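You operate a simulated robot arm through the tools that you are given. There is no shell and no other tool.

Carry out the task below with a simulated robot arm. There is one attempt and no reset: what you move stays moved.

TASK
Free the blue tube from the blue coupler and lay it on the tube rack.
Fine: it carries no load. Torque knob at OUT, run the nut out with the nut driver, driver back in its cup; bolt swung out, flap up.

Only the result counts: the job must be done as asked and must still hold three seconds after the hand-in. Knocking over, shifting, dropping, spilling or breaking anything else fails it.

THE ROBOT
A 7-joint arm with a two-finger parallel gripper, fixed in place. Base frame: the origin is on the floor under the middle of its stand, x ahead of it, y to its left, z up; the work surface is at about z = 0.82. Units: m, rad, N and s.
It reaches about 1.479 m from its shoulder. Its first joint turns from -2.897 to 2.897 rad. Payload 4.4 kg.
The tool frame sits at the grasp point between the pads (the TCP): z along the fingers, y along the line on which they close. The tips reach 0.023 m beyond it. Largest opening 0.094 m; finger width 0.038, thickness 0.01; the body of the gripper, 0.054 by 0.096 m, starts 0.039 m behind the TCP.
Orientation is that of the tool frame in the base frame, as a unit quaternion [x, y, z, w]. With the fingers straight down and closing along the base's y, the tool's x points along the base's -x, its y along +y and its z along -z.

THE INTERFACE
- The arm moves only by the tool servo_tool. Its argument "targets" is a list of rows, each a list of 7 numbers: the opening in per cent of the stroke, from 0 (shut) to 100 (fully open), then the shift along the base's x, y, z in m, then the turn, a rotation vector about the base's x, y, z in rad. In form: [[jaw, dx, dy, dz, wx, wy, wz], ...]. A call has 1 to 20 rows; each row shifts and turns the commanded pose from where the row before left it. Each row takes 0.2 s and may step no farther than 0.05 m and 0.15 rad from the row before; otherwise, or with a gripper value out of range, the whole call is refused. Where a pose cannot be reached the arm comes as near as it can. A force on the tool above 90 N (or 10 N above the force at the start of the call, whichever is more), or a blocked arm, ends the call early, and 0.2 s more pass. The fingers move at their own pace (about 0.072 m/s each) and stop on an object; they squeeze with about 31 N. The grip force told is the motor's: it shows also when the fingers shut on nothing. Time passes only in rows, and 0.2 s behind the last, so rows that do not move let the fingers close. The reply holds the time, the measured pose of the TCP, the force on the tool along the base axes, the opening and the grip force, in the units named above and with some noise, with the torque about the TCP (base axes, N m) and any sound that the robot's microphone picked up.
- Cameras (640 x 400 px; columns grow to the right, rows downward): "scene" is fixed at [0.0513, -0.5012, 1.67]; the picture's right is [0.79, -0.62, 0.00], its down [-0.32, -0.40, -0.86] and it looks along [0.53, 0.68, -0.51] (base axes); focal length 327 px, centre (320, 200). "wrist" rides on the gripper at [0.086, 0.016, -0.074] in the tool frame; the picture's right is [-0.18, 0.98, 0.00], its down [-0.58, -0.11, -0.81] and it looks along [-0.79, -0.15, 0.59] (tool axes); focal length 243 px, centre (320, 200).
- grab_frame(camera): a new picture of that camera. It takes no simulated time.
- probe_pixels(camera, pixels): for up to 12 pixels [column, row] of the newest picture of that camera ("zoom" is the newest enlarged one), the place [x, y, z] in the base frame of the surface seen there, good to about 0.002 m. It takes no simulated time.
- enlarge(camera, box): a new picture of the part [left, top, right, bottom] of that camera's present view, enlarged. It takes no simulated time.
- finish_job(): hands the job in; it is judged then, once.

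Open the gripper and draw the arm clear of the work before you hand the job in, unless the task says otherwise.

The tools are called after "Request:" as name(argument=value, ...) on one line, values as JSON. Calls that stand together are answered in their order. servo_tool: Moves the arm, as the interface text tells. Its arguments: {"type":"object","properties":{"targets":{"type":"array","items":{"type":"array","items":{"type":"number"}}}},"required":["targets"]} The other tools are called the same way: grab_frame (camera) takes a picture; probe_pixels (camera, pixels) gives the place of the surface under pixels of a picture; enlarge (camera, box) takes an enlarged picture of a part of a camera's view; finish_job () hands the job in.

At the start:

```text
clock: 0.0
eef_pos: [0.7859, -0.0345, 1.418]
orientation: [0.0, 1.0, 0.0, 0.0]
ft_force: [0.5, 0.3, -0.1]
moment: [0.0, 0.01, 0.0]
grip_width: 0.0939
grip_force: 0.0
```

scene: 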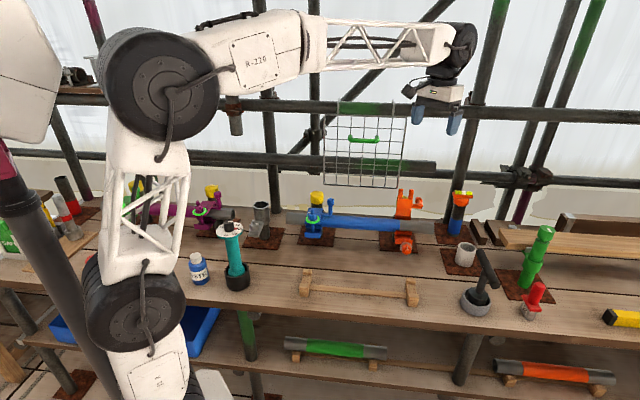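
wrist: 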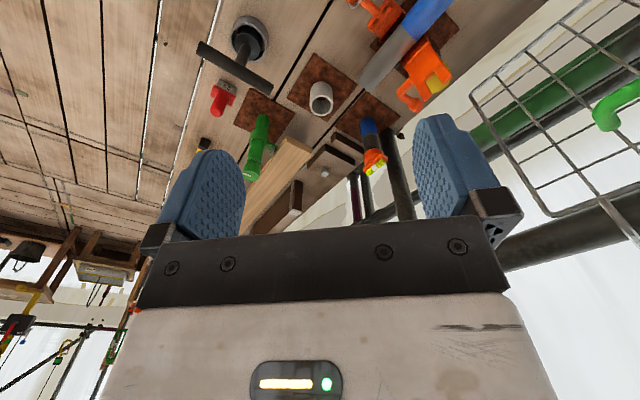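

I'll start by looking closely at the work area around the blue coupler (about px 320,220 in the scene picture), enlarging the view to identify the parts.

Request:
enlarge(camera="scene", box=[270, 170, 430, 270])

Request:
enlarge(camera="scene", box=[160, 170, 320, 310])

Request:
enlarge(camera="scene", box=[420, 170, 580, 330])

```text
4.00 times, centred on (350, 220) of scene
```

zoom: 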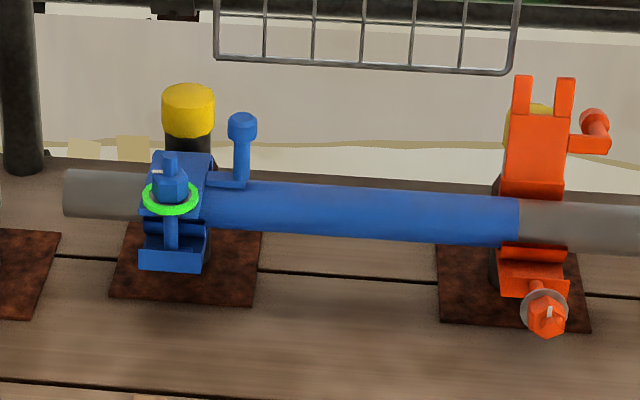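

```text
2.86 times, centred on (240, 240) of scene
```

zoom: 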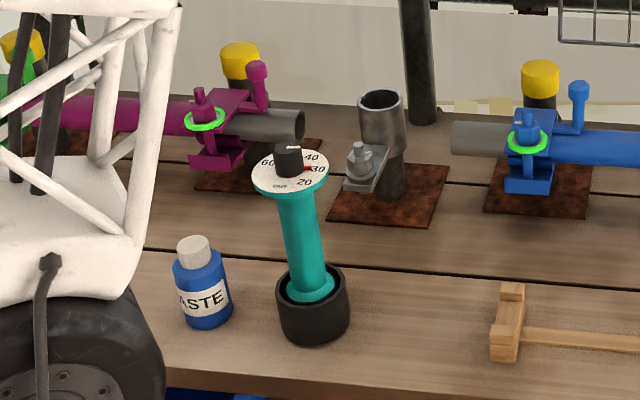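

```text
2.50 times, centred on (500, 250) of scene
```

zoom: 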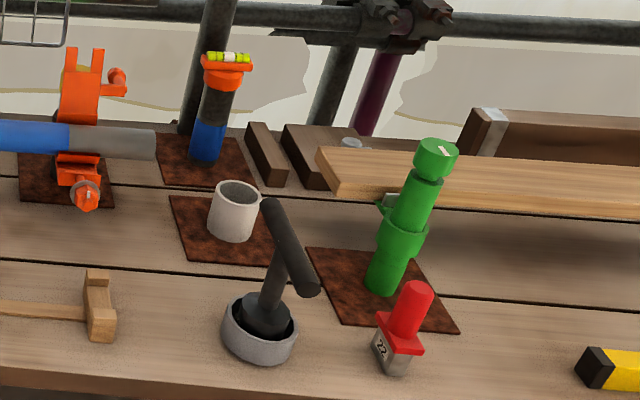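

The teal tool carries a dial with a knob at (232,228), the T-handle is in a cup at (477,300). I zoom further into each, and the coupler.

Request:
enlarge(camera="scene", box=[205, 210, 261, 245])

Request:
enlarge(camera="scene", box=[285, 185, 349, 245])

Request:
enlarge(camera="scene", box=[380, 180, 444, 260])

Request:
enlarge(camera="scene", box=[500, 220, 580, 330])

Request:
enlarge(camera="scene", box=[320, 90, 420, 200])

```text
11.43 times, centred on (233, 228) of scene
```

zoom: 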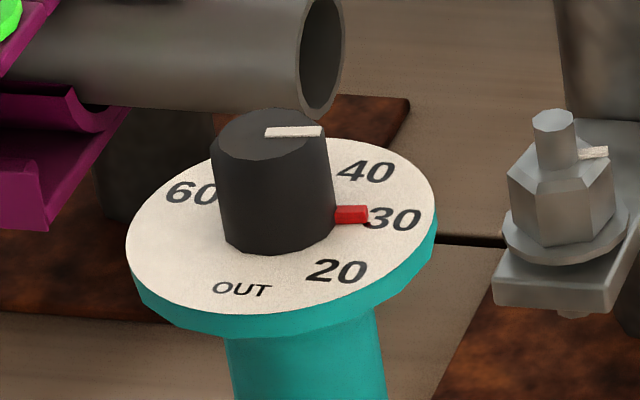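

```text
6.67 times, centred on (317, 215) of scene
```

zoom: 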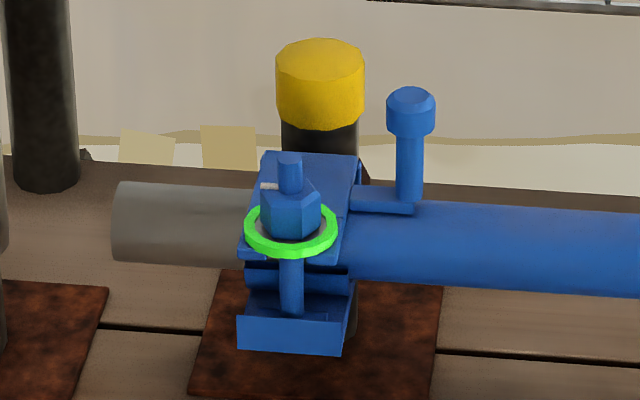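

```text
5.00 times, centred on (412, 220) of scene
```

zoom: 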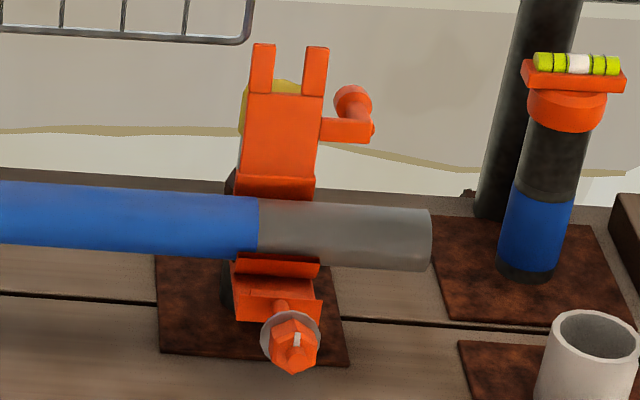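

```text
3.64 times, centred on (540, 275) of scene
```

zoom: 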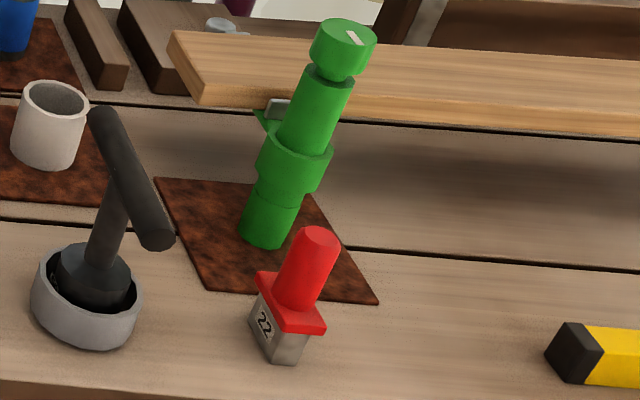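

```text
3.64 times, centred on (370, 145) of scene
```

zoom: 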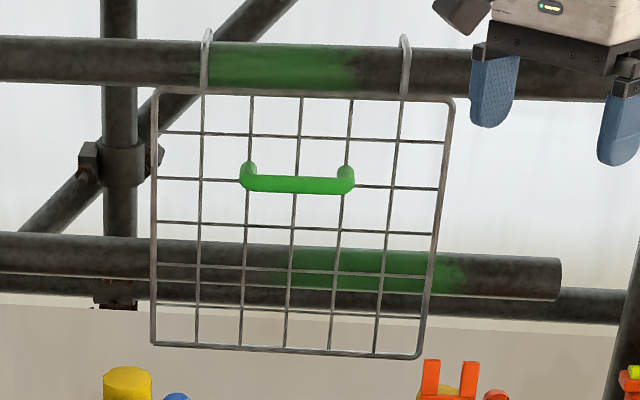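

The dial pointer (red tab) is at 30, and OUT is about at the near side. I now probe the driver, its cup and the coupler parts for their positions.

Request:
enlarge(camera="scene", box=[205, 210, 261, 245])

Request:
probe_pixels(camera="zoom", pixels=[[265, 135], [295, 131], [215, 140], [325, 140], [350, 214], [395, 220], [335, 270], [242, 289], [365, 172], [190, 193], [130, 245], [434, 215]])

Request:
probe_pixels(camera="scene", pixels=[[236, 250], [237, 268], [237, 283], [222, 285], [249, 280], [235, 240], [229, 260], [243, 260], [237, 274], [220, 277], [250, 273], [237, 289]])

```text
11.43 times, centred on (233, 228) of scene
```

zoom: 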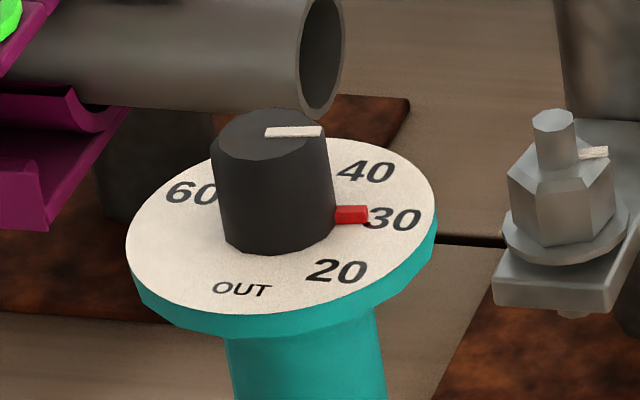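

```text
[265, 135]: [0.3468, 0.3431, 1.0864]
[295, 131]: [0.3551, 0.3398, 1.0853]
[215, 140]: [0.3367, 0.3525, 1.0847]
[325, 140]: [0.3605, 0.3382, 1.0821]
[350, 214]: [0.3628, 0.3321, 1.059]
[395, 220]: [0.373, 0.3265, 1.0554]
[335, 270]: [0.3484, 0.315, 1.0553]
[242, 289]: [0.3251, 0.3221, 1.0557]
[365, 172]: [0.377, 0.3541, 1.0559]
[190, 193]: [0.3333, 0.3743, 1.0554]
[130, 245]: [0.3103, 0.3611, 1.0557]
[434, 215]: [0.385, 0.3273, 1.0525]
```

```text
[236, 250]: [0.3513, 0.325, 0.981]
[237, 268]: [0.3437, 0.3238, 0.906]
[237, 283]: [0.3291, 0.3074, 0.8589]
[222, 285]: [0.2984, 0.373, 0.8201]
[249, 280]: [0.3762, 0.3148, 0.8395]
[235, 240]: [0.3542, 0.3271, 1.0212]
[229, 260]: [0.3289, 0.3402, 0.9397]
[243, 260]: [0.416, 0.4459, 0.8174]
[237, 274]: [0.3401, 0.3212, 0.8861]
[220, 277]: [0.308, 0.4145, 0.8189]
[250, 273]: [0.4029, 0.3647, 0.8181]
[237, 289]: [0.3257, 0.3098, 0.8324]
```

Driver stands at about (0.348, 0.345) with the dial at z≈1.056. Now the coupler, tube and rack geometry.

Request:
enlarge(camera="scene", box=[285, 185, 349, 245])

Request:
probe_pixels(camera="zoom", pixels=[[290, 160], [290, 195], [290, 215], [250, 235], [330, 240], [290, 285], [290, 335], [320, 60], [410, 95], [408, 170], [385, 200], [330, 170]])

Request:
probe_pixels(camera="zoom", pixels=[[245, 320], [340, 325], [300, 270], [270, 250], [130, 225], [200, 225], [450, 225], [450, 250], [450, 280], [600, 260], [270, 160], [350, 165]])

Request:
probe_pixels(camera="scene", pixels=[[307, 272], [307, 280], [303, 290], [355, 291], [410, 282], [412, 292], [413, 302], [330, 289], [390, 293], [290, 217], [399, 225], [425, 228]])

```text
6.67 times, centred on (317, 215) of scene
```

zoom: 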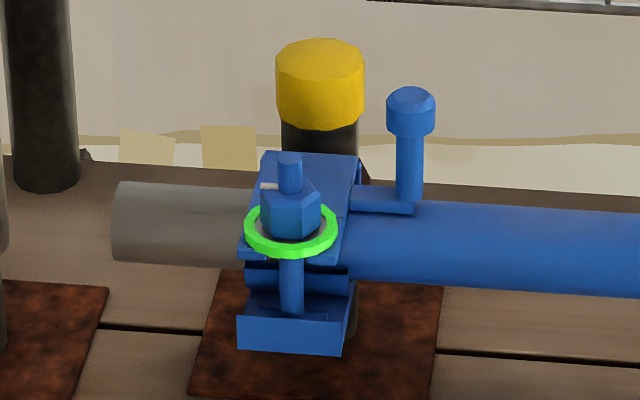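

```text
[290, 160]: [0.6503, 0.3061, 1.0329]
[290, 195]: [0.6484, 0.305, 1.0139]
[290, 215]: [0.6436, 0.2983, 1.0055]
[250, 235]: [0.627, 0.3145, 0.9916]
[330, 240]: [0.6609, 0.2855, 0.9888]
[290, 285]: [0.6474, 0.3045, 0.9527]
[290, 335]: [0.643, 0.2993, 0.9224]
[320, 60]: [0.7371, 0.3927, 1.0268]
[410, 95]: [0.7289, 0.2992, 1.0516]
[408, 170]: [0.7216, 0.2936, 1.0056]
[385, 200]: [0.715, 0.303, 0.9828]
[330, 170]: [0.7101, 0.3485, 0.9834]
```

```text
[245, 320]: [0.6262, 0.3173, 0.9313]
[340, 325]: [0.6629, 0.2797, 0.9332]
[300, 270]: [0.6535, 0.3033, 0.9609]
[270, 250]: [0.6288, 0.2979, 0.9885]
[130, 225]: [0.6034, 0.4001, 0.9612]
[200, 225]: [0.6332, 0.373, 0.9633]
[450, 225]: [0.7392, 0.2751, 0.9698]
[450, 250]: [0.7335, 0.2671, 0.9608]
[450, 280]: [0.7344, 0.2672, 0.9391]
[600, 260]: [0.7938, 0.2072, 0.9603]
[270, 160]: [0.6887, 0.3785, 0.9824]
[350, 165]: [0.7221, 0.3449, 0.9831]
```

```text
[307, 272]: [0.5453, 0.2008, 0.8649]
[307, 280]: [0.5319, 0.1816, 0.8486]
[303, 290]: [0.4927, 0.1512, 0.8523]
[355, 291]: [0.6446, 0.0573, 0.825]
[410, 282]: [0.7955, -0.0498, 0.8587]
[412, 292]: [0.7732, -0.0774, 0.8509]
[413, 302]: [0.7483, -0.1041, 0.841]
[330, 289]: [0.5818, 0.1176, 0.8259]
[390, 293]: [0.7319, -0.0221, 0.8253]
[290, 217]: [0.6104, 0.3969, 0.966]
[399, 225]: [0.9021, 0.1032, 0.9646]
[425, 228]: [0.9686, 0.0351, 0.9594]
```

The tube runs along roughly (0.70,-0.71), bolt/nut at about (0.648,0.304), stud top z≈1.033; driver knob at about (0.348,0.344). I move the arm at its present height toward a point above the driver's knob.

Request:
servo_tool(targets=[[100, -0.0313, 0.0271, 0, 0, 0, 0], [100, -0.0313, 0.0271, 0, 0, 0, 0], [100, -0.0313, 0.0271, 0, 0, 0, 0], [100, -0.0313, 0.0271, 0, 0, 0, 0], [100, -0.0313, 0.0271, 0, 0, 0, 0], [100, -0.0313, 0.0271, 0, 0, 0, 0], [100, -0.0313, 0.0271, 0, 0, 0, 0], [100, -0.0313, 0.0271, 0, 0, 0, 0], [100, -0.0313, 0.0271, 0, 0, 0, 0], [100, -0.0313, 0.0271, 0, 0, 0, 0], [100, -0.0313, 0.0271, 0, 0, 0, 0], [100, -0.0313, 0.0271, 0, 0, 0, 0], [100, -0.0313, 0.0271, 0, 0, 0, 0], [100, -0.0313, 0.0271, 0, 0, 0, 0]])

```text
clock: 3.0
eef_pos: [0.3491, 0.3469, 1.4168]
orientation: [0.0, 1.0, 0.0, 0.001]
ft_force: [0.7, 0.0, -0.4]
moment: [-0.03, -0.03, 0.0]
grip_width: 0.0938
grip_force: 0.0
```

The arm arrived above the driver at (0.349,0.347,1.417). I take both pictures to check the arm posture and the knob.

Request:
grab_frame(camera="scene")

Request:
grab_frame(camera="wrist")

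```text
taken
```

scene: 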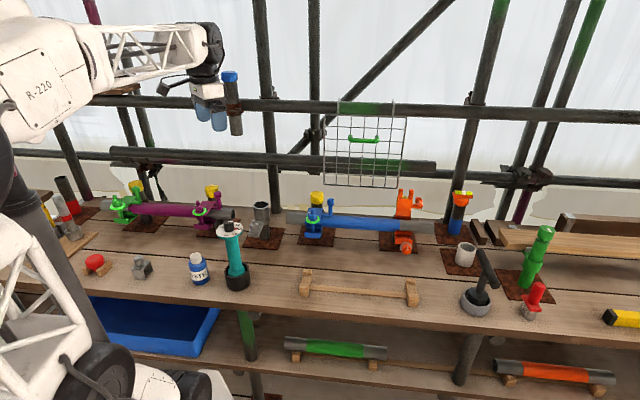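

```text
taken
```

wrist: 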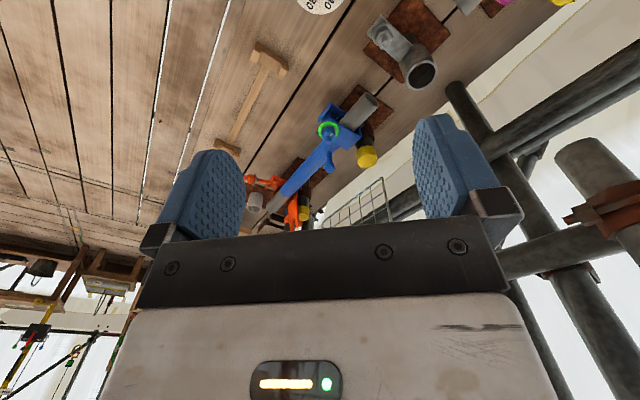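

The arm folded fine, but there is a short pipe with a blue top near the gripper at (234,105) in the scene picture. I probe it to check the clearance, and the surroundings of the driver.

Request:
probe_pixels(camera="scene", pixels=[[235, 125], [230, 76], [234, 100], [200, 115], [218, 120], [199, 268], [140, 265], [95, 262], [229, 226], [232, 247]])

Request:
probe_pixels(camera="wrist", pixels=[[320, 5], [600, 180], [560, 90], [327, 130], [364, 155], [420, 75]])

Request:
enlarge(camera="scene", box=[180, 50, 270, 150])

```text
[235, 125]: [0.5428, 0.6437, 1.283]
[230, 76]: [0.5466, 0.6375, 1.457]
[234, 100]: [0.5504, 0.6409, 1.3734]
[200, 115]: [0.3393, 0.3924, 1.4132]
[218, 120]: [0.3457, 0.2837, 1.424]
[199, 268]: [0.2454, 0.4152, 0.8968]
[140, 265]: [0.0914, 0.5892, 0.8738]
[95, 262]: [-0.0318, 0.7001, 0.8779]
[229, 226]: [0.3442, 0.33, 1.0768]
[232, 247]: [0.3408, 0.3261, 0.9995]
```

```text
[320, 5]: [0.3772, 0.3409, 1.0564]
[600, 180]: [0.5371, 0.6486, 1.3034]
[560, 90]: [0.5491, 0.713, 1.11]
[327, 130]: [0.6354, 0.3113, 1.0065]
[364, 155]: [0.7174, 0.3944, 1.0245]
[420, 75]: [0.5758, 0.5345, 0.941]
```

```text
4.00 times, centred on (225, 100) of scene
```

zoom: 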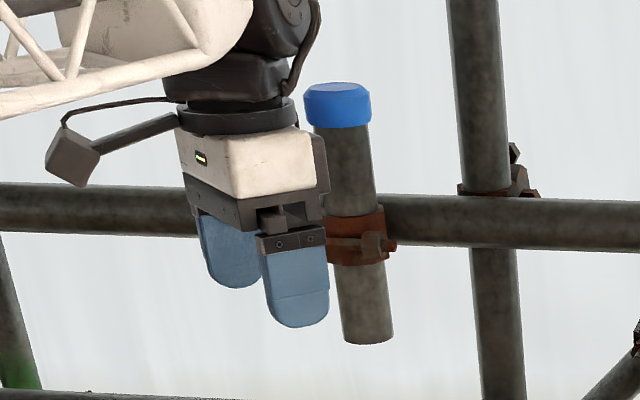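

The hanging pipe is well behind (y≈0.64). I zoom in on the dial again to probe several rim points for an exact centre.

Request:
enlarge(camera="scene", box=[205, 210, 261, 245])

Request:
probe_pixels(camera="zoom", pixels=[[129, 240], [150, 200], [200, 162], [350, 141], [400, 155], [430, 185], [434, 205], [410, 250], [360, 290], [280, 309], [200, 305], [150, 280]])

Request:
probe_pixels(camera="zoom", pixels=[[222, 130], [245, 115], [280, 110], [305, 117], [322, 135], [300, 150], [260, 156], [235, 150], [270, 133], [318, 131], [275, 230], [240, 220]])

```text
11.43 times, centred on (233, 228) of scene
```

zoom: 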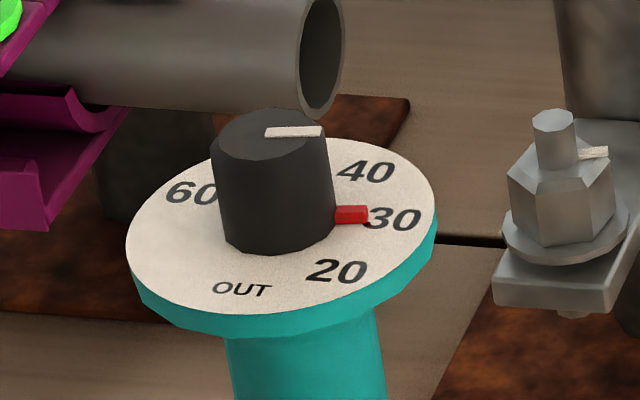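

```text
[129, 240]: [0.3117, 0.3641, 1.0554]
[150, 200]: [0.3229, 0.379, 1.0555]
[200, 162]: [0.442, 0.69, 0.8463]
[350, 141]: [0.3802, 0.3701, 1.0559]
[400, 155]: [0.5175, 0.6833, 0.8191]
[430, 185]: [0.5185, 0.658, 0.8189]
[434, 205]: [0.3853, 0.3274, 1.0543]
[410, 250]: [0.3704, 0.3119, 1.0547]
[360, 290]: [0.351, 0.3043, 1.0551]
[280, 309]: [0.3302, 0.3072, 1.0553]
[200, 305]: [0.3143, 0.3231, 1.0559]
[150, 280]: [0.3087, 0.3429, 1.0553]
```

```text
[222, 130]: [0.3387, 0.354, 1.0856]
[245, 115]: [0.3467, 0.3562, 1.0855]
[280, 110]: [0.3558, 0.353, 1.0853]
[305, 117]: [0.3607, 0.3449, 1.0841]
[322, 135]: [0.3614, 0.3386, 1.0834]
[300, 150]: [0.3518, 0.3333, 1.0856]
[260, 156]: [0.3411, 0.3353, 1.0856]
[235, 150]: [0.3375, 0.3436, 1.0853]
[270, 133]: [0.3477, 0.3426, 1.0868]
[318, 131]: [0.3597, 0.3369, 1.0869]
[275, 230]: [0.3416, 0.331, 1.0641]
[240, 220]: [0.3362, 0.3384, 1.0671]
```

The dial centre fits to (0.348,0.3447), radius 0.041, knob top 1.086 and OUT lies about 100° clockwise of the present setting. I turn the gripper +1.5 rad about the vertical and come down above the knob, narrowing the jaws a bit.

Request:
servo_tool(targets=[[100, -0.0005, -0.001, -0.02, 0, 0, 0.15], [100, 0, 0, -0.025, 0, 0, 0.15], [100, 0, 0, -0.025, 0, 0, 0.15], [100, 0, 0, -0.025, 0, 0, 0.15], [90, 0, 0, -0.025, 0, 0, 0.15], [80, 0, 0, -0.025, 0, 0, 0.15], [70, 0, 0, -0.025, 0, 0, 0.15], [70, 0, 0, -0.02, 0, 0, 0.15], [70, 0, 0, -0.02, 0, 0, 0.15], [70, 0, 0, -0.01, 0, 0, 0.15], [70, 0, 0, 0, 0, 0, 0]])

```text
clock: 5.4
eef_pos: [0.3469, 0.3437, 1.1978]
orientation: [-0.682, 0.732, 0.0, 0.0]
ft_force: [-0.4, 0.5, -0.2]
moment: [0.04, -0.01, -0.03]
grip_width: 0.0658
grip_force: 0.1
```

TCP is at (0.347,0.3437,1.198), still 11 cm above the knob. I check the alignment in the scene view before descending.

Request:
enlarge(camera="scene", box=[170, 130, 290, 260])

Request:
grab_frame(camera="wrist")

```text
3.08 times, centred on (230, 195) of scene
```

zoom: 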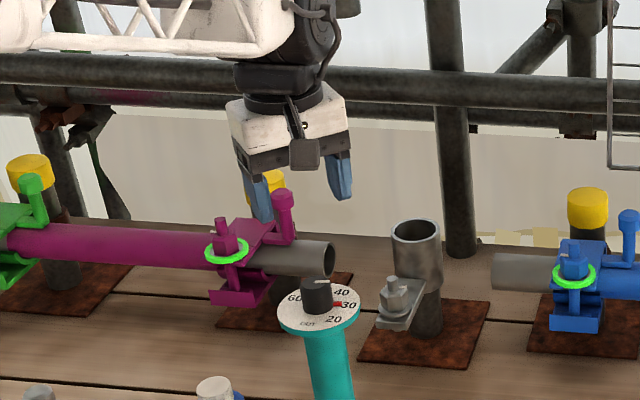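

```text
taken
```

wrist: 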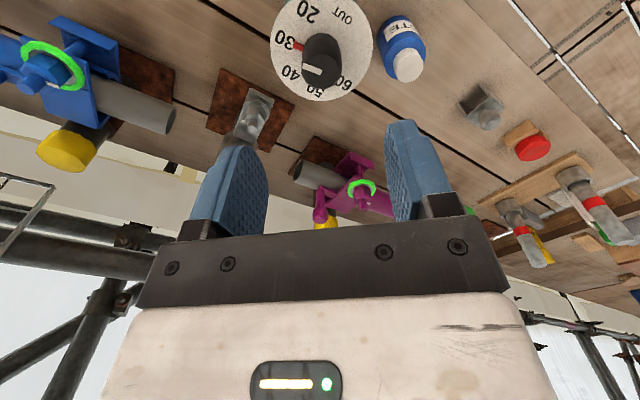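

The wrist view shows the dial clearly (20, OUT, 30 with the red pointer at (298,46)). I probe label points in this view to refine the angle and centre.

Request:
enlarge(camera="wrist", box=[260, 0, 390, 105])

```text
3.81 times, centred on (325, 52) of wrist
```

zoom: 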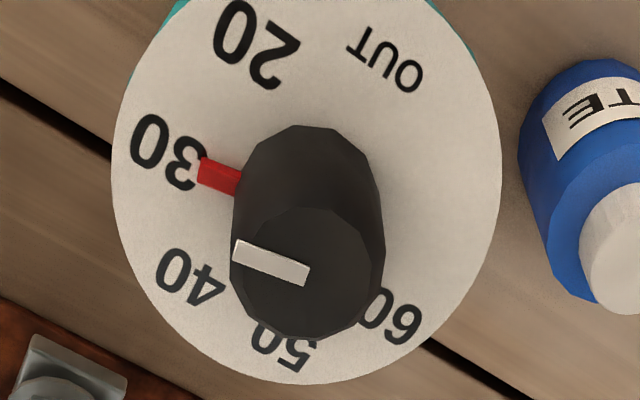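

Request:
probe_pixels(camera="zoom", pixels=[[386, 60], [255, 45], [170, 152], [190, 278], [287, 350], [395, 315], [207, 172], [236, 180], [240, 255], [305, 275], [310, 272], [370, 270]])

Request:
probe_pixels(camera="zoom", pixels=[[114, 180], [135, 90], [495, 120], [498, 200], [450, 320], [360, 375], [220, 365], [150, 300], [300, 130], [240, 150], [380, 200], [305, 215]])

```text
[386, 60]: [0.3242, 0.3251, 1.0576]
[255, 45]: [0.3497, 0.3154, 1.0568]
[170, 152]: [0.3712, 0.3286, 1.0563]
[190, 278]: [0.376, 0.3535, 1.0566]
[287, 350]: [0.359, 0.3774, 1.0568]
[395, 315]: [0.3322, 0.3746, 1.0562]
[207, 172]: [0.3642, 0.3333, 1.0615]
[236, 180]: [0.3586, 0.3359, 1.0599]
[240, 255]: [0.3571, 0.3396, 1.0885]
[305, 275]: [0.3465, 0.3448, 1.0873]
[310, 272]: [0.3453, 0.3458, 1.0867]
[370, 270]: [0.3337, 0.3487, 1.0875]
```

```text
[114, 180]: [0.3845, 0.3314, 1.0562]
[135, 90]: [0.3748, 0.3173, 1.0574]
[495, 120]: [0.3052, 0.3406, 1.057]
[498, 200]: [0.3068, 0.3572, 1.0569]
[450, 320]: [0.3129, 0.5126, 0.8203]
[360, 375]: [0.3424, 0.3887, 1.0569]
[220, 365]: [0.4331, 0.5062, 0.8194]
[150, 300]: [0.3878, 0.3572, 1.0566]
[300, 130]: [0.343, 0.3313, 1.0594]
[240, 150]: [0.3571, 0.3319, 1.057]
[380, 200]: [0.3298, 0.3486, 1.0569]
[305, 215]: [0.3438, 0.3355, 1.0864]
```

Centre agrees to ≈(0.3475,0.346) and OUT is ~99° clockwise from the pointer. I descend to z≈1.088 (tips just above the red tab) and close on the knob.

Request:
servo_tool(targets=[[70, 0.0005, 0.002, -0.03, 0, 0, 0], [70, 0, 0, -0.03, 0, 0, 0], [70, 0, 0, -0.03, 0, 0, 0], [70, 0, 0, -0.0195, 0, 0, 0], [70, 0, 0, 0, 0, 0, 0]])

```text
clock: 6.6
eef_pos: [0.3463, 0.3452, 1.0902]
orientation: [-0.681, 0.733, 0.001, 0.0]
ft_force: [-0.2, 0.2, -0.5]
moment: [-0.01, 0.01, -0.01]
grip_width: 0.0656
grip_force: 0.0
```

No contact so far; the tips should straddle the knob. I check in the pictures before closing.

Request:
enlarge(camera="scene", box=[190, 170, 280, 260])

Request:
grab_frame(camera="wrist")

```text
4.44 times, centred on (235, 215) of scene
```

zoom: 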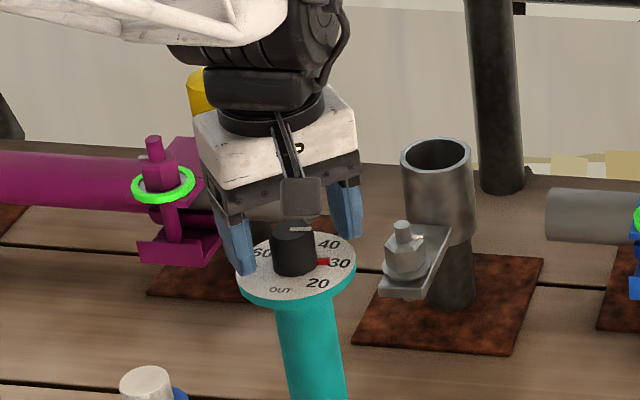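

```text
taken
```

wrist: 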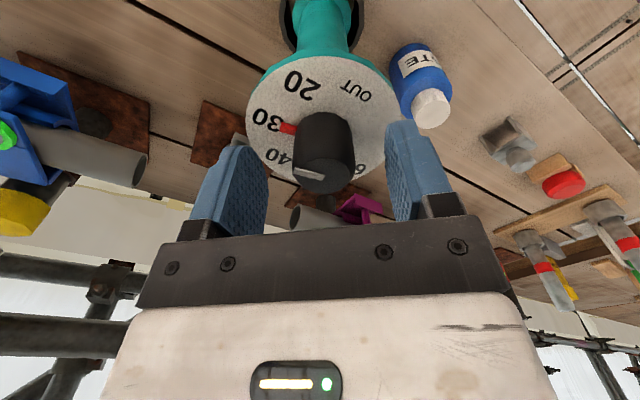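

The knob at (322,155) in the wrist view is nicely between the pads. I lower 2 mm and close on it.

Request:
servo_tool(targets=[[50, 0, 0, -0.002, 0, 0, 0], [30, 0, 0, 0, 0, 0, 0], [20, 0, 0, 0, 0, 0, 0], [20, 0, 0, 0, 0, 0, 0]])

Request:
servo_tool(targets=[[0, 0, 0, 0, 0, 0, 0], [0, 0, 0, 0, 0, 0, 0], [0, 0, 0, 0, 0, 0, 0]])

```text
clock: 7.6
eef_pos: [0.3478, 0.3467, 1.0894]
orientation: [-0.682, 0.732, 0.0, 0.0]
ft_force: [-0.1, 0.3, 0.2]
moment: [-0.02, 0.09, 0.0]
grip_width: 0.0316
grip_force: 30.9
```

```text
clock: 8.4
eef_pos: [0.3482, 0.3466, 1.0885]
orientation: [-0.681, 0.732, 0.001, 0.0]
ft_force: [-1.3, -0.7, 0.0]
moment: [0.01, 0.14, 0.02]
grip_width: 0.0315
grip_force: 31.2
```

Gripped at 31.5 mm width with 31 N and negligible lateral force. I turn clockwise by 0.45 rad first and check that the knob turns (not the whole driver).

Request:
servo_tool(targets=[[0, 0, 0, 0, 0, 0, -0.15], [0, 0, 0, 0, 0, 0, -0.15], [0, 0, 0, 0, 0, 0, -0.15]])

Request:
enlarge(camera="scene", box=[200, 190, 270, 260])

Request:
enlarge(camera="wrist", box=[230, 0, 410, 220])

```text
clock: 9.2
eef_pos: [0.3481, 0.3459, 1.0878]
orientation: [-0.5, 0.866, 0.0, 0.002]
ft_force: [-3.1, 1.0, 21.3]
moment: [0.14, 0.12, -0.02]
grip_width: 0.0316
grip_force: 30.7
```

```text
5.71 times, centred on (235, 225) of scene
```

zoom: 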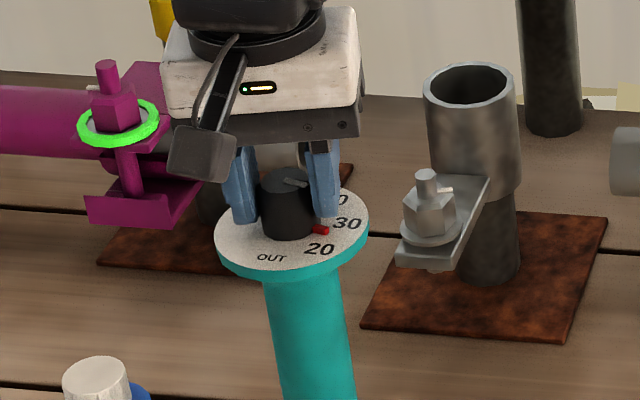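

```text
1.82 times, centred on (320, 110) of wrist
```

zoom: 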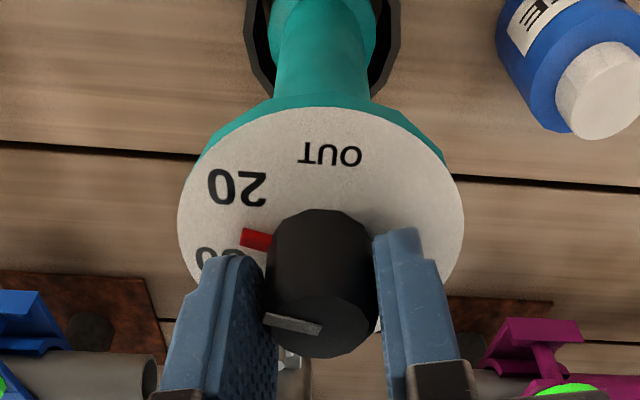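

The knob turns against the dial (red tab now between 30 and 20). There's a 21 N upward reaction, so I ease up 1 mm and continue turning to reach OUT.

Request:
servo_tool(targets=[[0, 0, 0, 0.001, 0, 0, 0], [0, 0, 0, 0, 0, 0, -0.15], [0, 0, 0, 0, 0, 0, -0.15]])

```text
clock: 10.0
eef_pos: [0.3482, 0.3461, 1.0883]
orientation: [-0.365, 0.931, 0.001, 0.0]
ft_force: [-5.9, 0.3, 14.4]
moment: [-0.29, 0.71, 0.02]
grip_width: 0.0317
grip_force: 31.2
```

Forces remain modest (14 N). I continue with three more steps, easing slightly up, and check again.

Request:
servo_tool(targets=[[0, 0, 0, 0.0007, 0, 0, -0.15], [0, 0, 0, 0, 0, 0, -0.15], [0, 0, 0, 0, 0, 0, -0.15]])

Request:
enlarge(camera="wrist", box=[230, 0, 410, 220])

Request:
enlarge(camera="scene", box=[200, 190, 270, 260])

```text
clock: 10.8
eef_pos: [0.3481, 0.3453, 1.0883]
orientation: [-0.149, 0.989, 0.0, 0.001]
ft_force: [-2.3, -0.9, 1.8]
moment: [-0.17, 0.47, 0.03]
grip_width: 0.0313
grip_force: 30.9
```

```text
1.82 times, centred on (320, 110) of wrist
```

zoom: 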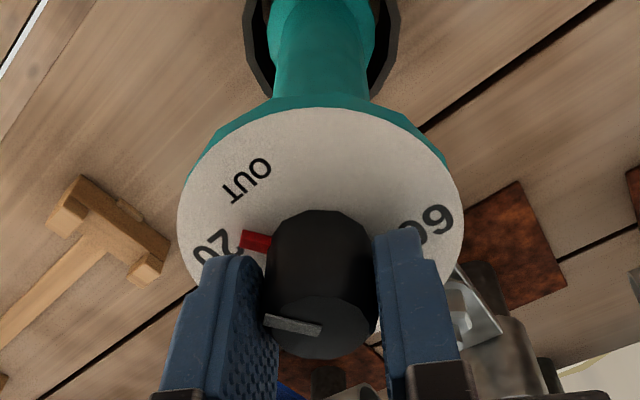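

```text
5.71 times, centred on (235, 225) of scene
```

zoom: 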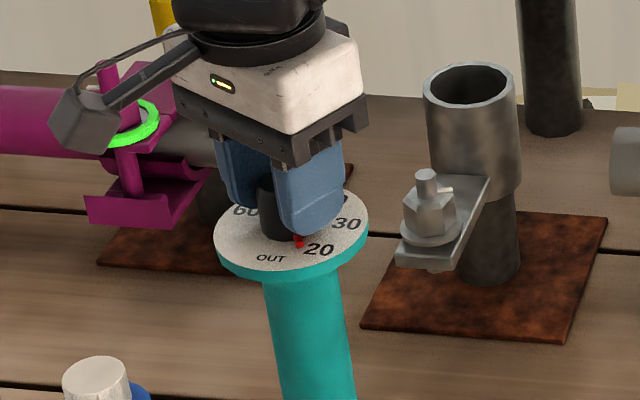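

The pointer has passed 20, dial itself unmoved. Another 0.53 rad brings it to OUT.

Request:
servo_tool(targets=[[0, 0, 0, 0, 0, 0, -0.15], [0, 0, 0, 0, 0, 0, -0.15], [0, 0, 0, 0, 0, 0, -0.15], [0, 0, 0, 0, 0, 0, -0.08], [0, 0, 0, 0, 0, 0, 0]])

Request:
enlarge(camera="wrist", box=[230, 0, 410, 220])

Request:
enlarge(camera="scene", box=[200, 190, 270, 260])

```text
clock: 12.0
eef_pos: [0.3486, 0.3458, 1.0886]
orientation: [0.115, 0.993, 0.0, 0.0]
ft_force: [-3.1, -0.1, -0.1]
moment: [0.15, 0.69, -0.04]
grip_width: 0.0317
grip_force: 31.4
```

```text
1.82 times, centred on (320, 110) of wrist
```

zoom: 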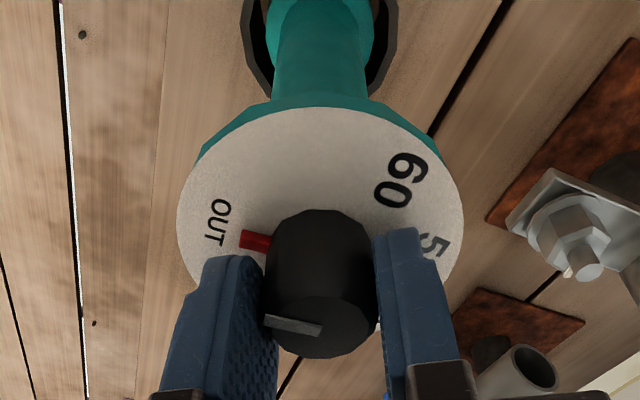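

```text
5.71 times, centred on (235, 225) of scene
```

zoom: 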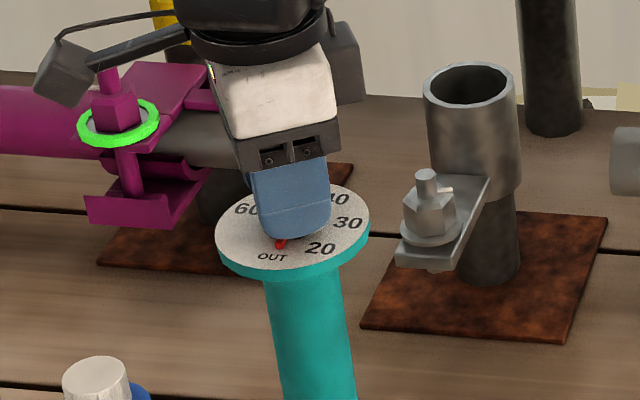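

The red tab now points to OUT (wrist view, tab at (255,240), label at (218,222)). I open, rise, and check the setting precisely.

Request:
servo_tool(targets=[[60, 0, 0, 0, 0, 0, 0], [60, 0, 0, 0, 0, 0, 0], [60, 0, 0, 0.03, 0, 0, 0], [60, 0, 0, 0.05, 0, 0, 0], [60, 0, 0, 0.05, 0, 0, 0]])

Request:
enlarge(camera="wrist", box=[230, 0, 410, 150])

Request:
enlarge(camera="scene", box=[205, 210, 261, 245])

```text
clock: 13.2
eef_pos: [0.349, 0.3459, 1.2179]
orientation: [0.115, 0.993, -0.001, -0.001]
ft_force: [0.3, 0.9, 0.6]
moment: [0.02, 0.02, -0.01]
grip_width: 0.0564
grip_force: 0.0
```

```text
2.67 times, centred on (320, 75) of wrist
```

zoom: 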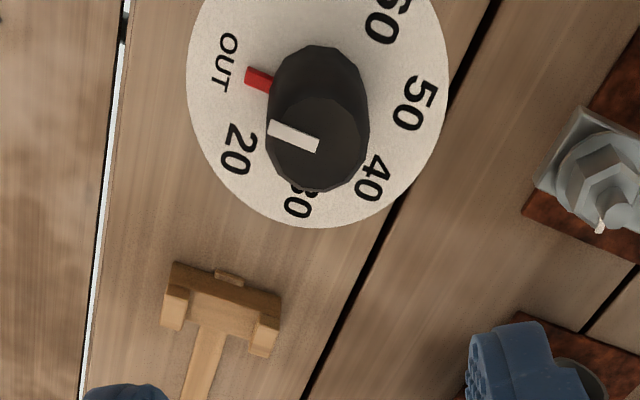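

```text
11.43 times, centred on (233, 228) of scene
```

zoom: 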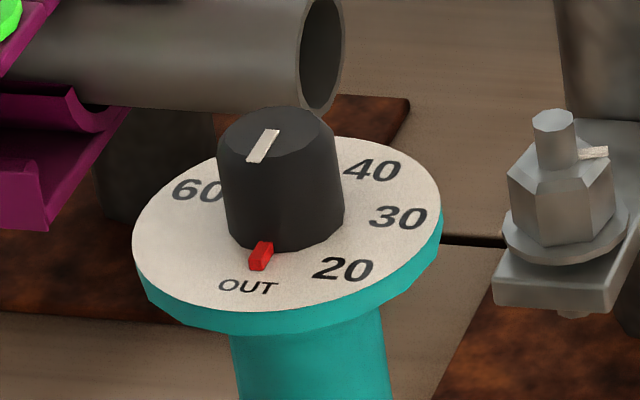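

The pointer visibly points at OUT. I probe tab and label to verify the angle, and the dial centre (it seems moved ~1 mm).

Request:
probe_pixels(camera="zoom", pixels=[[260, 257], [264, 245], [249, 288], [345, 269], [398, 217], [372, 170], [136, 240], [440, 205], [285, 309], [355, 140], [250, 160], [275, 132]])

Request:
grab_frame(camera="wrist")

Request:
probe_pixels(camera="wrist", pixels=[[285, 23], [296, 28], [290, 54], [303, 77], [339, 66], [357, 39], [317, 35], [333, 55]])

```text
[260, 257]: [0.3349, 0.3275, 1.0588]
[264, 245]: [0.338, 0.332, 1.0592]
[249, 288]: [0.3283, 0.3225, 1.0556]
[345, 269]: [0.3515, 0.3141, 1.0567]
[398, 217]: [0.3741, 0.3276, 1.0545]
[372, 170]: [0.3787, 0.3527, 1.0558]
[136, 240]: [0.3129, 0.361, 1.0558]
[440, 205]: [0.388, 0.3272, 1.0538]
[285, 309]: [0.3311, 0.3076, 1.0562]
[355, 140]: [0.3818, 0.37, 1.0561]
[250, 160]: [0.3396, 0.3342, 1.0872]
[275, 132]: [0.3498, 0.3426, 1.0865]
```

```text
taken
```

wrist: 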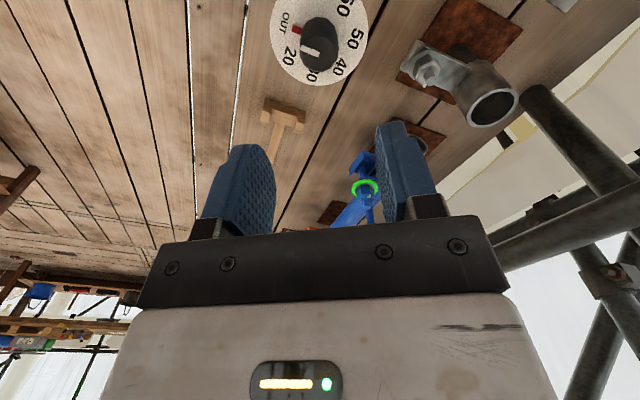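

```text
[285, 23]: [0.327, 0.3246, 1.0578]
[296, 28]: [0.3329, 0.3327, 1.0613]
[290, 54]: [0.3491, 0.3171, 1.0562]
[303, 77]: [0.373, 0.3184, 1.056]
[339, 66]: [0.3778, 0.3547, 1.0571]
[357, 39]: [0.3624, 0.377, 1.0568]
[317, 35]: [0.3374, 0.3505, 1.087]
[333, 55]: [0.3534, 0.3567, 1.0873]
```

The knob is on OUT (tab ≈ label direction within a few degrees). Next I need to grip the teal handle from the side, so I look at the whole scene for the arm posture and free space around.

Request:
grab_frame(camera="scene")

Request:
probe_pixels(camera="scene", pixels=[[197, 254], [193, 262], [206, 275], [227, 270], [232, 278], [248, 272], [230, 292], [235, 255], [228, 250], [242, 250], [262, 205], [258, 235]])

```text
taken
```

scene: 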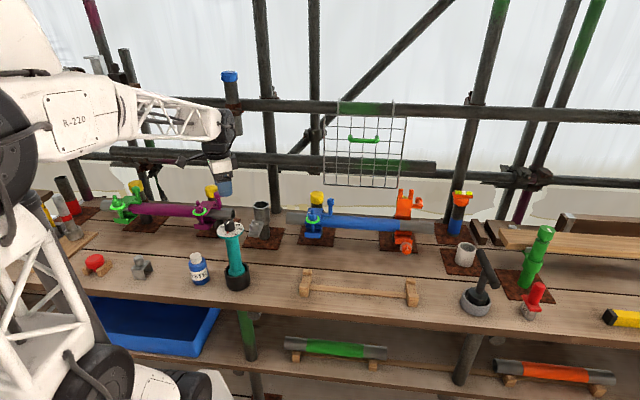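

```text
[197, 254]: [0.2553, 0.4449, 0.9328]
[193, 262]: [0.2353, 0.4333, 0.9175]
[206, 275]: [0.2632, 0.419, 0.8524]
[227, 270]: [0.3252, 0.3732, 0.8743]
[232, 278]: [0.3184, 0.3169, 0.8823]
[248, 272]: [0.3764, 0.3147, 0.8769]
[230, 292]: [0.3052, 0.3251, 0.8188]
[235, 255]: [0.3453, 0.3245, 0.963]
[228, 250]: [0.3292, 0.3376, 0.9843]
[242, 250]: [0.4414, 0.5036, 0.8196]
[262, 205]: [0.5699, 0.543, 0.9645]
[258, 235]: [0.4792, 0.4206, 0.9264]
```

The bottle cap is at z≈0.93 at (0.25,0.44) and the cup rim at z≈0.88. I'll approach the handle in the +y direction (wrist on the robot's near side), so I first back off to y≈0.20 at height, yawing so the camera side faces −y.

Request:
servo_tool(targets=[[60, 0, 0, 0.03, 0, 0, 0.15], [60, 0, -0.01, 0.02, 0, 0, 0.15], [60, 0, -0.015, 0, 0, 0, 0.15], [60, 0, -0.015, 0, 0, 0, 0.15], [80, 0, -0.015, 0, 0, 0, 0.15], [100, 0, -0.015, 0, 0, 0, 0.15], [100, 0, -0.015, 0, 0, 0, 0.15], [100, 0, -0.015, 0, 0, 0, 0.15], [100, 0, -0.015, 0, 0, 0, 0.15], [100, 0, -0.015, 0, 0, 0, 0.15], [100, 0, -0.015, 0, 0, 0, 0.15], [100, 0, 0, 0, 0, 0, 0.15]])

Request:
servo_tool(targets=[[100, 0, 0, 0, 0.15, 0, 0], [100, 0, 0, 0, 0.15, 0, 0], [100, 0, 0, 0, 0.15, 0, 0], [100, 0, 0, 0, 0.15, 0, 0], [100, 0, 0, 0, 0.15, 0, 0], [100, 0, 0, 0, 0.15, 0, 0], [100, 0, 0, 0, 0.15, 0, 0], [100, 0, 0, 0, 0, 0, 0]])

Request:
grab_frame(camera="scene")

Request:
grab_frame(camera="wrist")

```text
clock: 15.8
eef_pos: [0.3472, 0.2001, 1.2689]
orientation: [-0.707, 0.707, 0.0, 0.0]
ft_force: [-0.1, 0.4, -0.4]
moment: [0.0, 0.0, 0.0]
grip_width: 0.0944
grip_force: 0.2
```

```text
clock: 17.6
eef_pos: [0.3487, 0.2008, 1.2675]
orientation: [-0.611, 0.612, 0.355, 0.355]
ft_force: [-0.1, 0.2, 1.2]
moment: [0.01, -0.07, -0.02]
grip_width: 0.094
grip_force: 0.0
```

```text
taken
```

scene: 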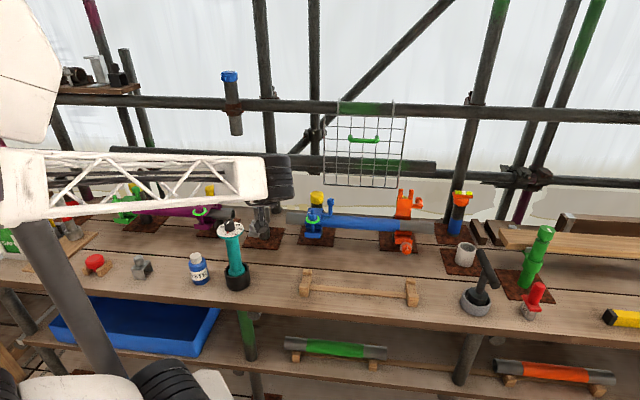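

```text
taken
```

wrist: 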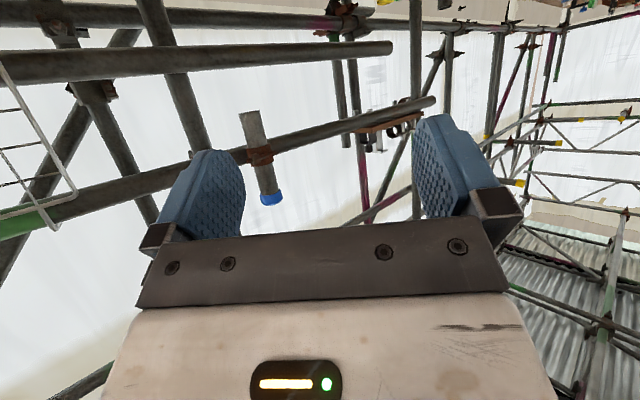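

The tilted pose (60° from vertical, pointing +y and down) was reached fully at (0.349,0.201,1.268). Now I lower straight down at y≈0.20 to handle height z≈0.945, then look.

Request:
servo_tool(targets=[[100, 0, 0, -0.045, 0, 0, 0], [100, 0, 0, -0.045, 0, 0, 0], [100, 0, 0, -0.045, 0, 0, 0], [100, 0, 0, -0.045, 0, 0, 0], [100, 0, 0, -0.045, 0, 0, 0]])

Request:
grab_frame(camera="scene")

Request:
grab_frame(camera="wrist")

```text
clock: 18.8
eef_pos: [0.348, 0.2014, 1.0433]
orientation: [0.612, -0.612, -0.355, -0.354]
ft_force: [0.0, -0.1, -0.8]
moment: [0.01, 0.03, 0.02]
grip_width: 0.0939
grip_force: 0.1
```

```text
taken
```

scene: 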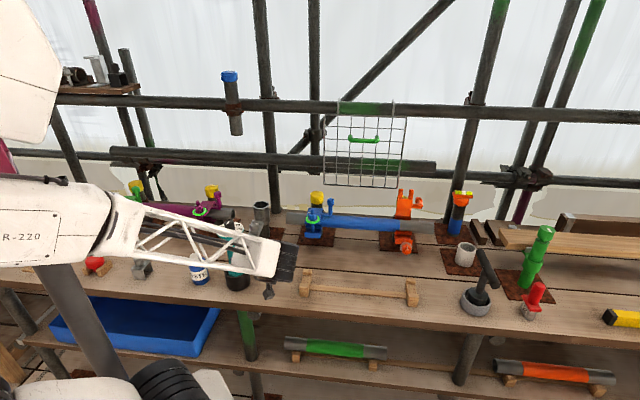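

```text
taken
```

wrist: 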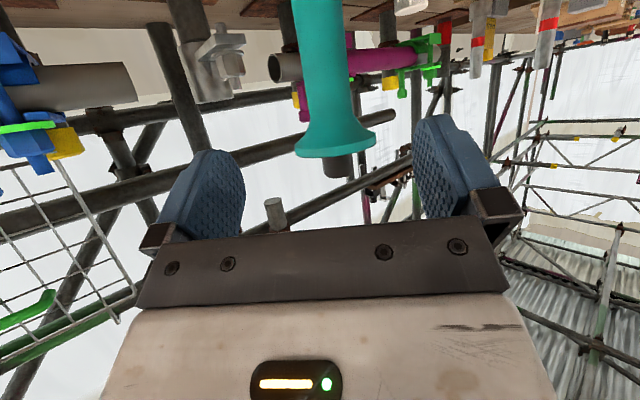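

The wrist view shows the handle at (325,70) with the dial underside at (335,140). I probe the handle sides for its centre and radius.

Request:
probe_pixels(camera="wrist", pixels=[[298, 30], [318, 30], [342, 30], [302, 90], [325, 90], [348, 90], [325, 60], [325, 8], [335, 150], [300, 148], [370, 135], [325, 115]])

```text
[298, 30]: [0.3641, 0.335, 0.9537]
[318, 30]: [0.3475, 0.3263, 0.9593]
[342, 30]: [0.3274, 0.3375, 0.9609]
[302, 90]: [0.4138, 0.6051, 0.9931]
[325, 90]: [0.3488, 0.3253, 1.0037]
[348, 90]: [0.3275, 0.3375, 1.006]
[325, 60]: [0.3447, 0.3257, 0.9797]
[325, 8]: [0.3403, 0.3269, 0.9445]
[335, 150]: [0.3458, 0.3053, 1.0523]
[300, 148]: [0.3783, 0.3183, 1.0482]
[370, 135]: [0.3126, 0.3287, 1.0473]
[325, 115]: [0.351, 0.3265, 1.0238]
```

Handle centre is about (0.347,0.345), radius ≈0.02. I lower to z≈0.945 and then advance in +y slowly.

Request:
servo_tool(targets=[[100, 0, 0, -0.045, 0, 0, 0], [100, 0, 0, -0.045, 0, 0, 0], [100, 0, 0, -0.008, 0, 0, 0], [100, 0, 0.04, 0, 0, 0, 0], [100, 0, 0.03, 0, 0, 0, 0]])

Request:
grab_frame(camera="wrist")

Request:
grab_frame(camera="scene")

```text
clock: 20.0
eef_pos: [0.3483, 0.2714, 0.9468]
orientation: [-0.611, 0.613, 0.354, 0.354]
ft_force: [0.0, 0.0, 0.2]
moment: [-0.01, -0.03, 0.03]
grip_width: 0.094
grip_force: 0.0
```

```text
taken
```

wrist: 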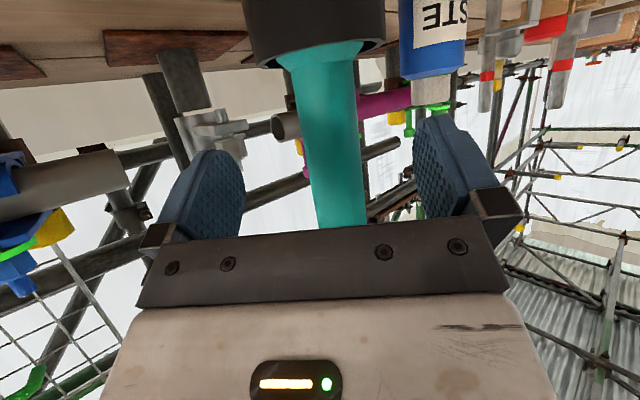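

```text
taken
```

scene: 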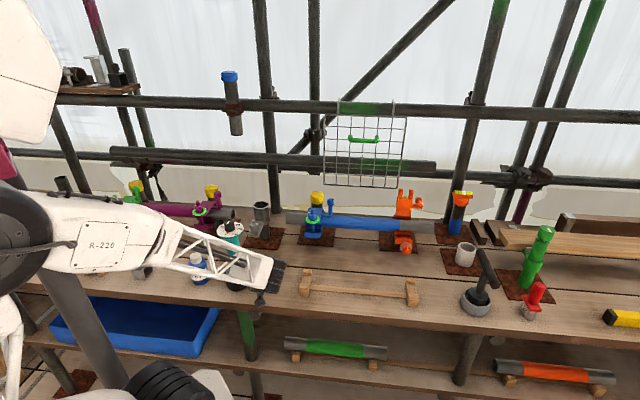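

The handle (332,140) is centred between the fingers and clear of the bottle. I advance the remaining 7.4 cm and then close gently.

Request:
servo_tool(targets=[[100, 0, 0.03, 0, 0, 0, 0], [100, 0, 0.03, 0, 0, 0, 0], [100, 0, 0.014, 0, 0, 0, 0], [100, 0, 0, 0, 0, 0, 0]])

Request:
grab_frame(camera="wrist")

```text
clock: 21.0
eef_pos: [0.348, 0.3451, 0.9467]
orientation: [-0.612, 0.613, 0.354, 0.353]
ft_force: [-0.8, -1.3, -0.5]
moment: [0.12, -0.03, 0.02]
grip_width: 0.094
grip_force: 0.1
```

```text
taken
```

wrist: 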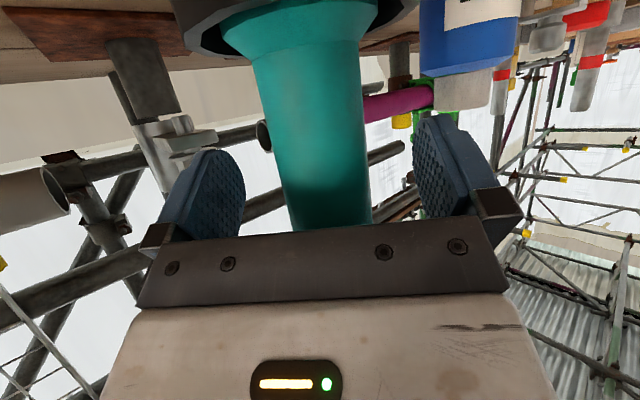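

The handle is between the pads. I close the gripper on it.

Request:
servo_tool(targets=[[60, 0, 0, 0, 0, 0, 0], [45, 0, 0, 0, 0, 0, 0], [30, 0, 0, 0, 0, 0, 0], [0, 0, 0, 0, 0, 0, 0], [0, 0, 0, 0, 0, 0, 0], [0, 0, 0, 0, 0, 0, 0]])

Request:
grab_frame(camera="wrist")

```text
clock: 22.4
eef_pos: [0.349, 0.3454, 0.9463]
orientation: [-0.612, 0.613, 0.354, 0.353]
ft_force: [-12.5, 0.4, 4.8]
moment: [0.38, 1.5, 0.0]
grip_width: 0.0421
grip_force: 31.1
```

```text
taken
```

wrist: 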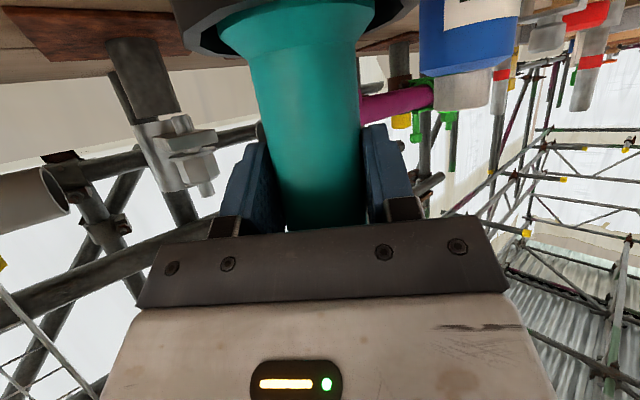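

Gripped (42 mm, 31 N) with a small side load of 12 N from the cup. I lift straight up slowly, easing −x by 1 mm.

Request:
servo_tool(targets=[[0, -0.001, 0, 0.003, 0, 0, 0], [0, 0, 0, 0.005, 0, 0, 0], [0, 0, 0, 0.01, 0, 0, 0]])

```text
clock: 23.2
eef_pos: [0.3475, 0.3451, 0.9631]
orientation: [-0.611, 0.613, 0.354, 0.354]
ft_force: [0.0, -0.7, -7.6]
moment: [-0.03, 0.0, 0.03]
grip_width: 0.0412
grip_force: 31.6
```

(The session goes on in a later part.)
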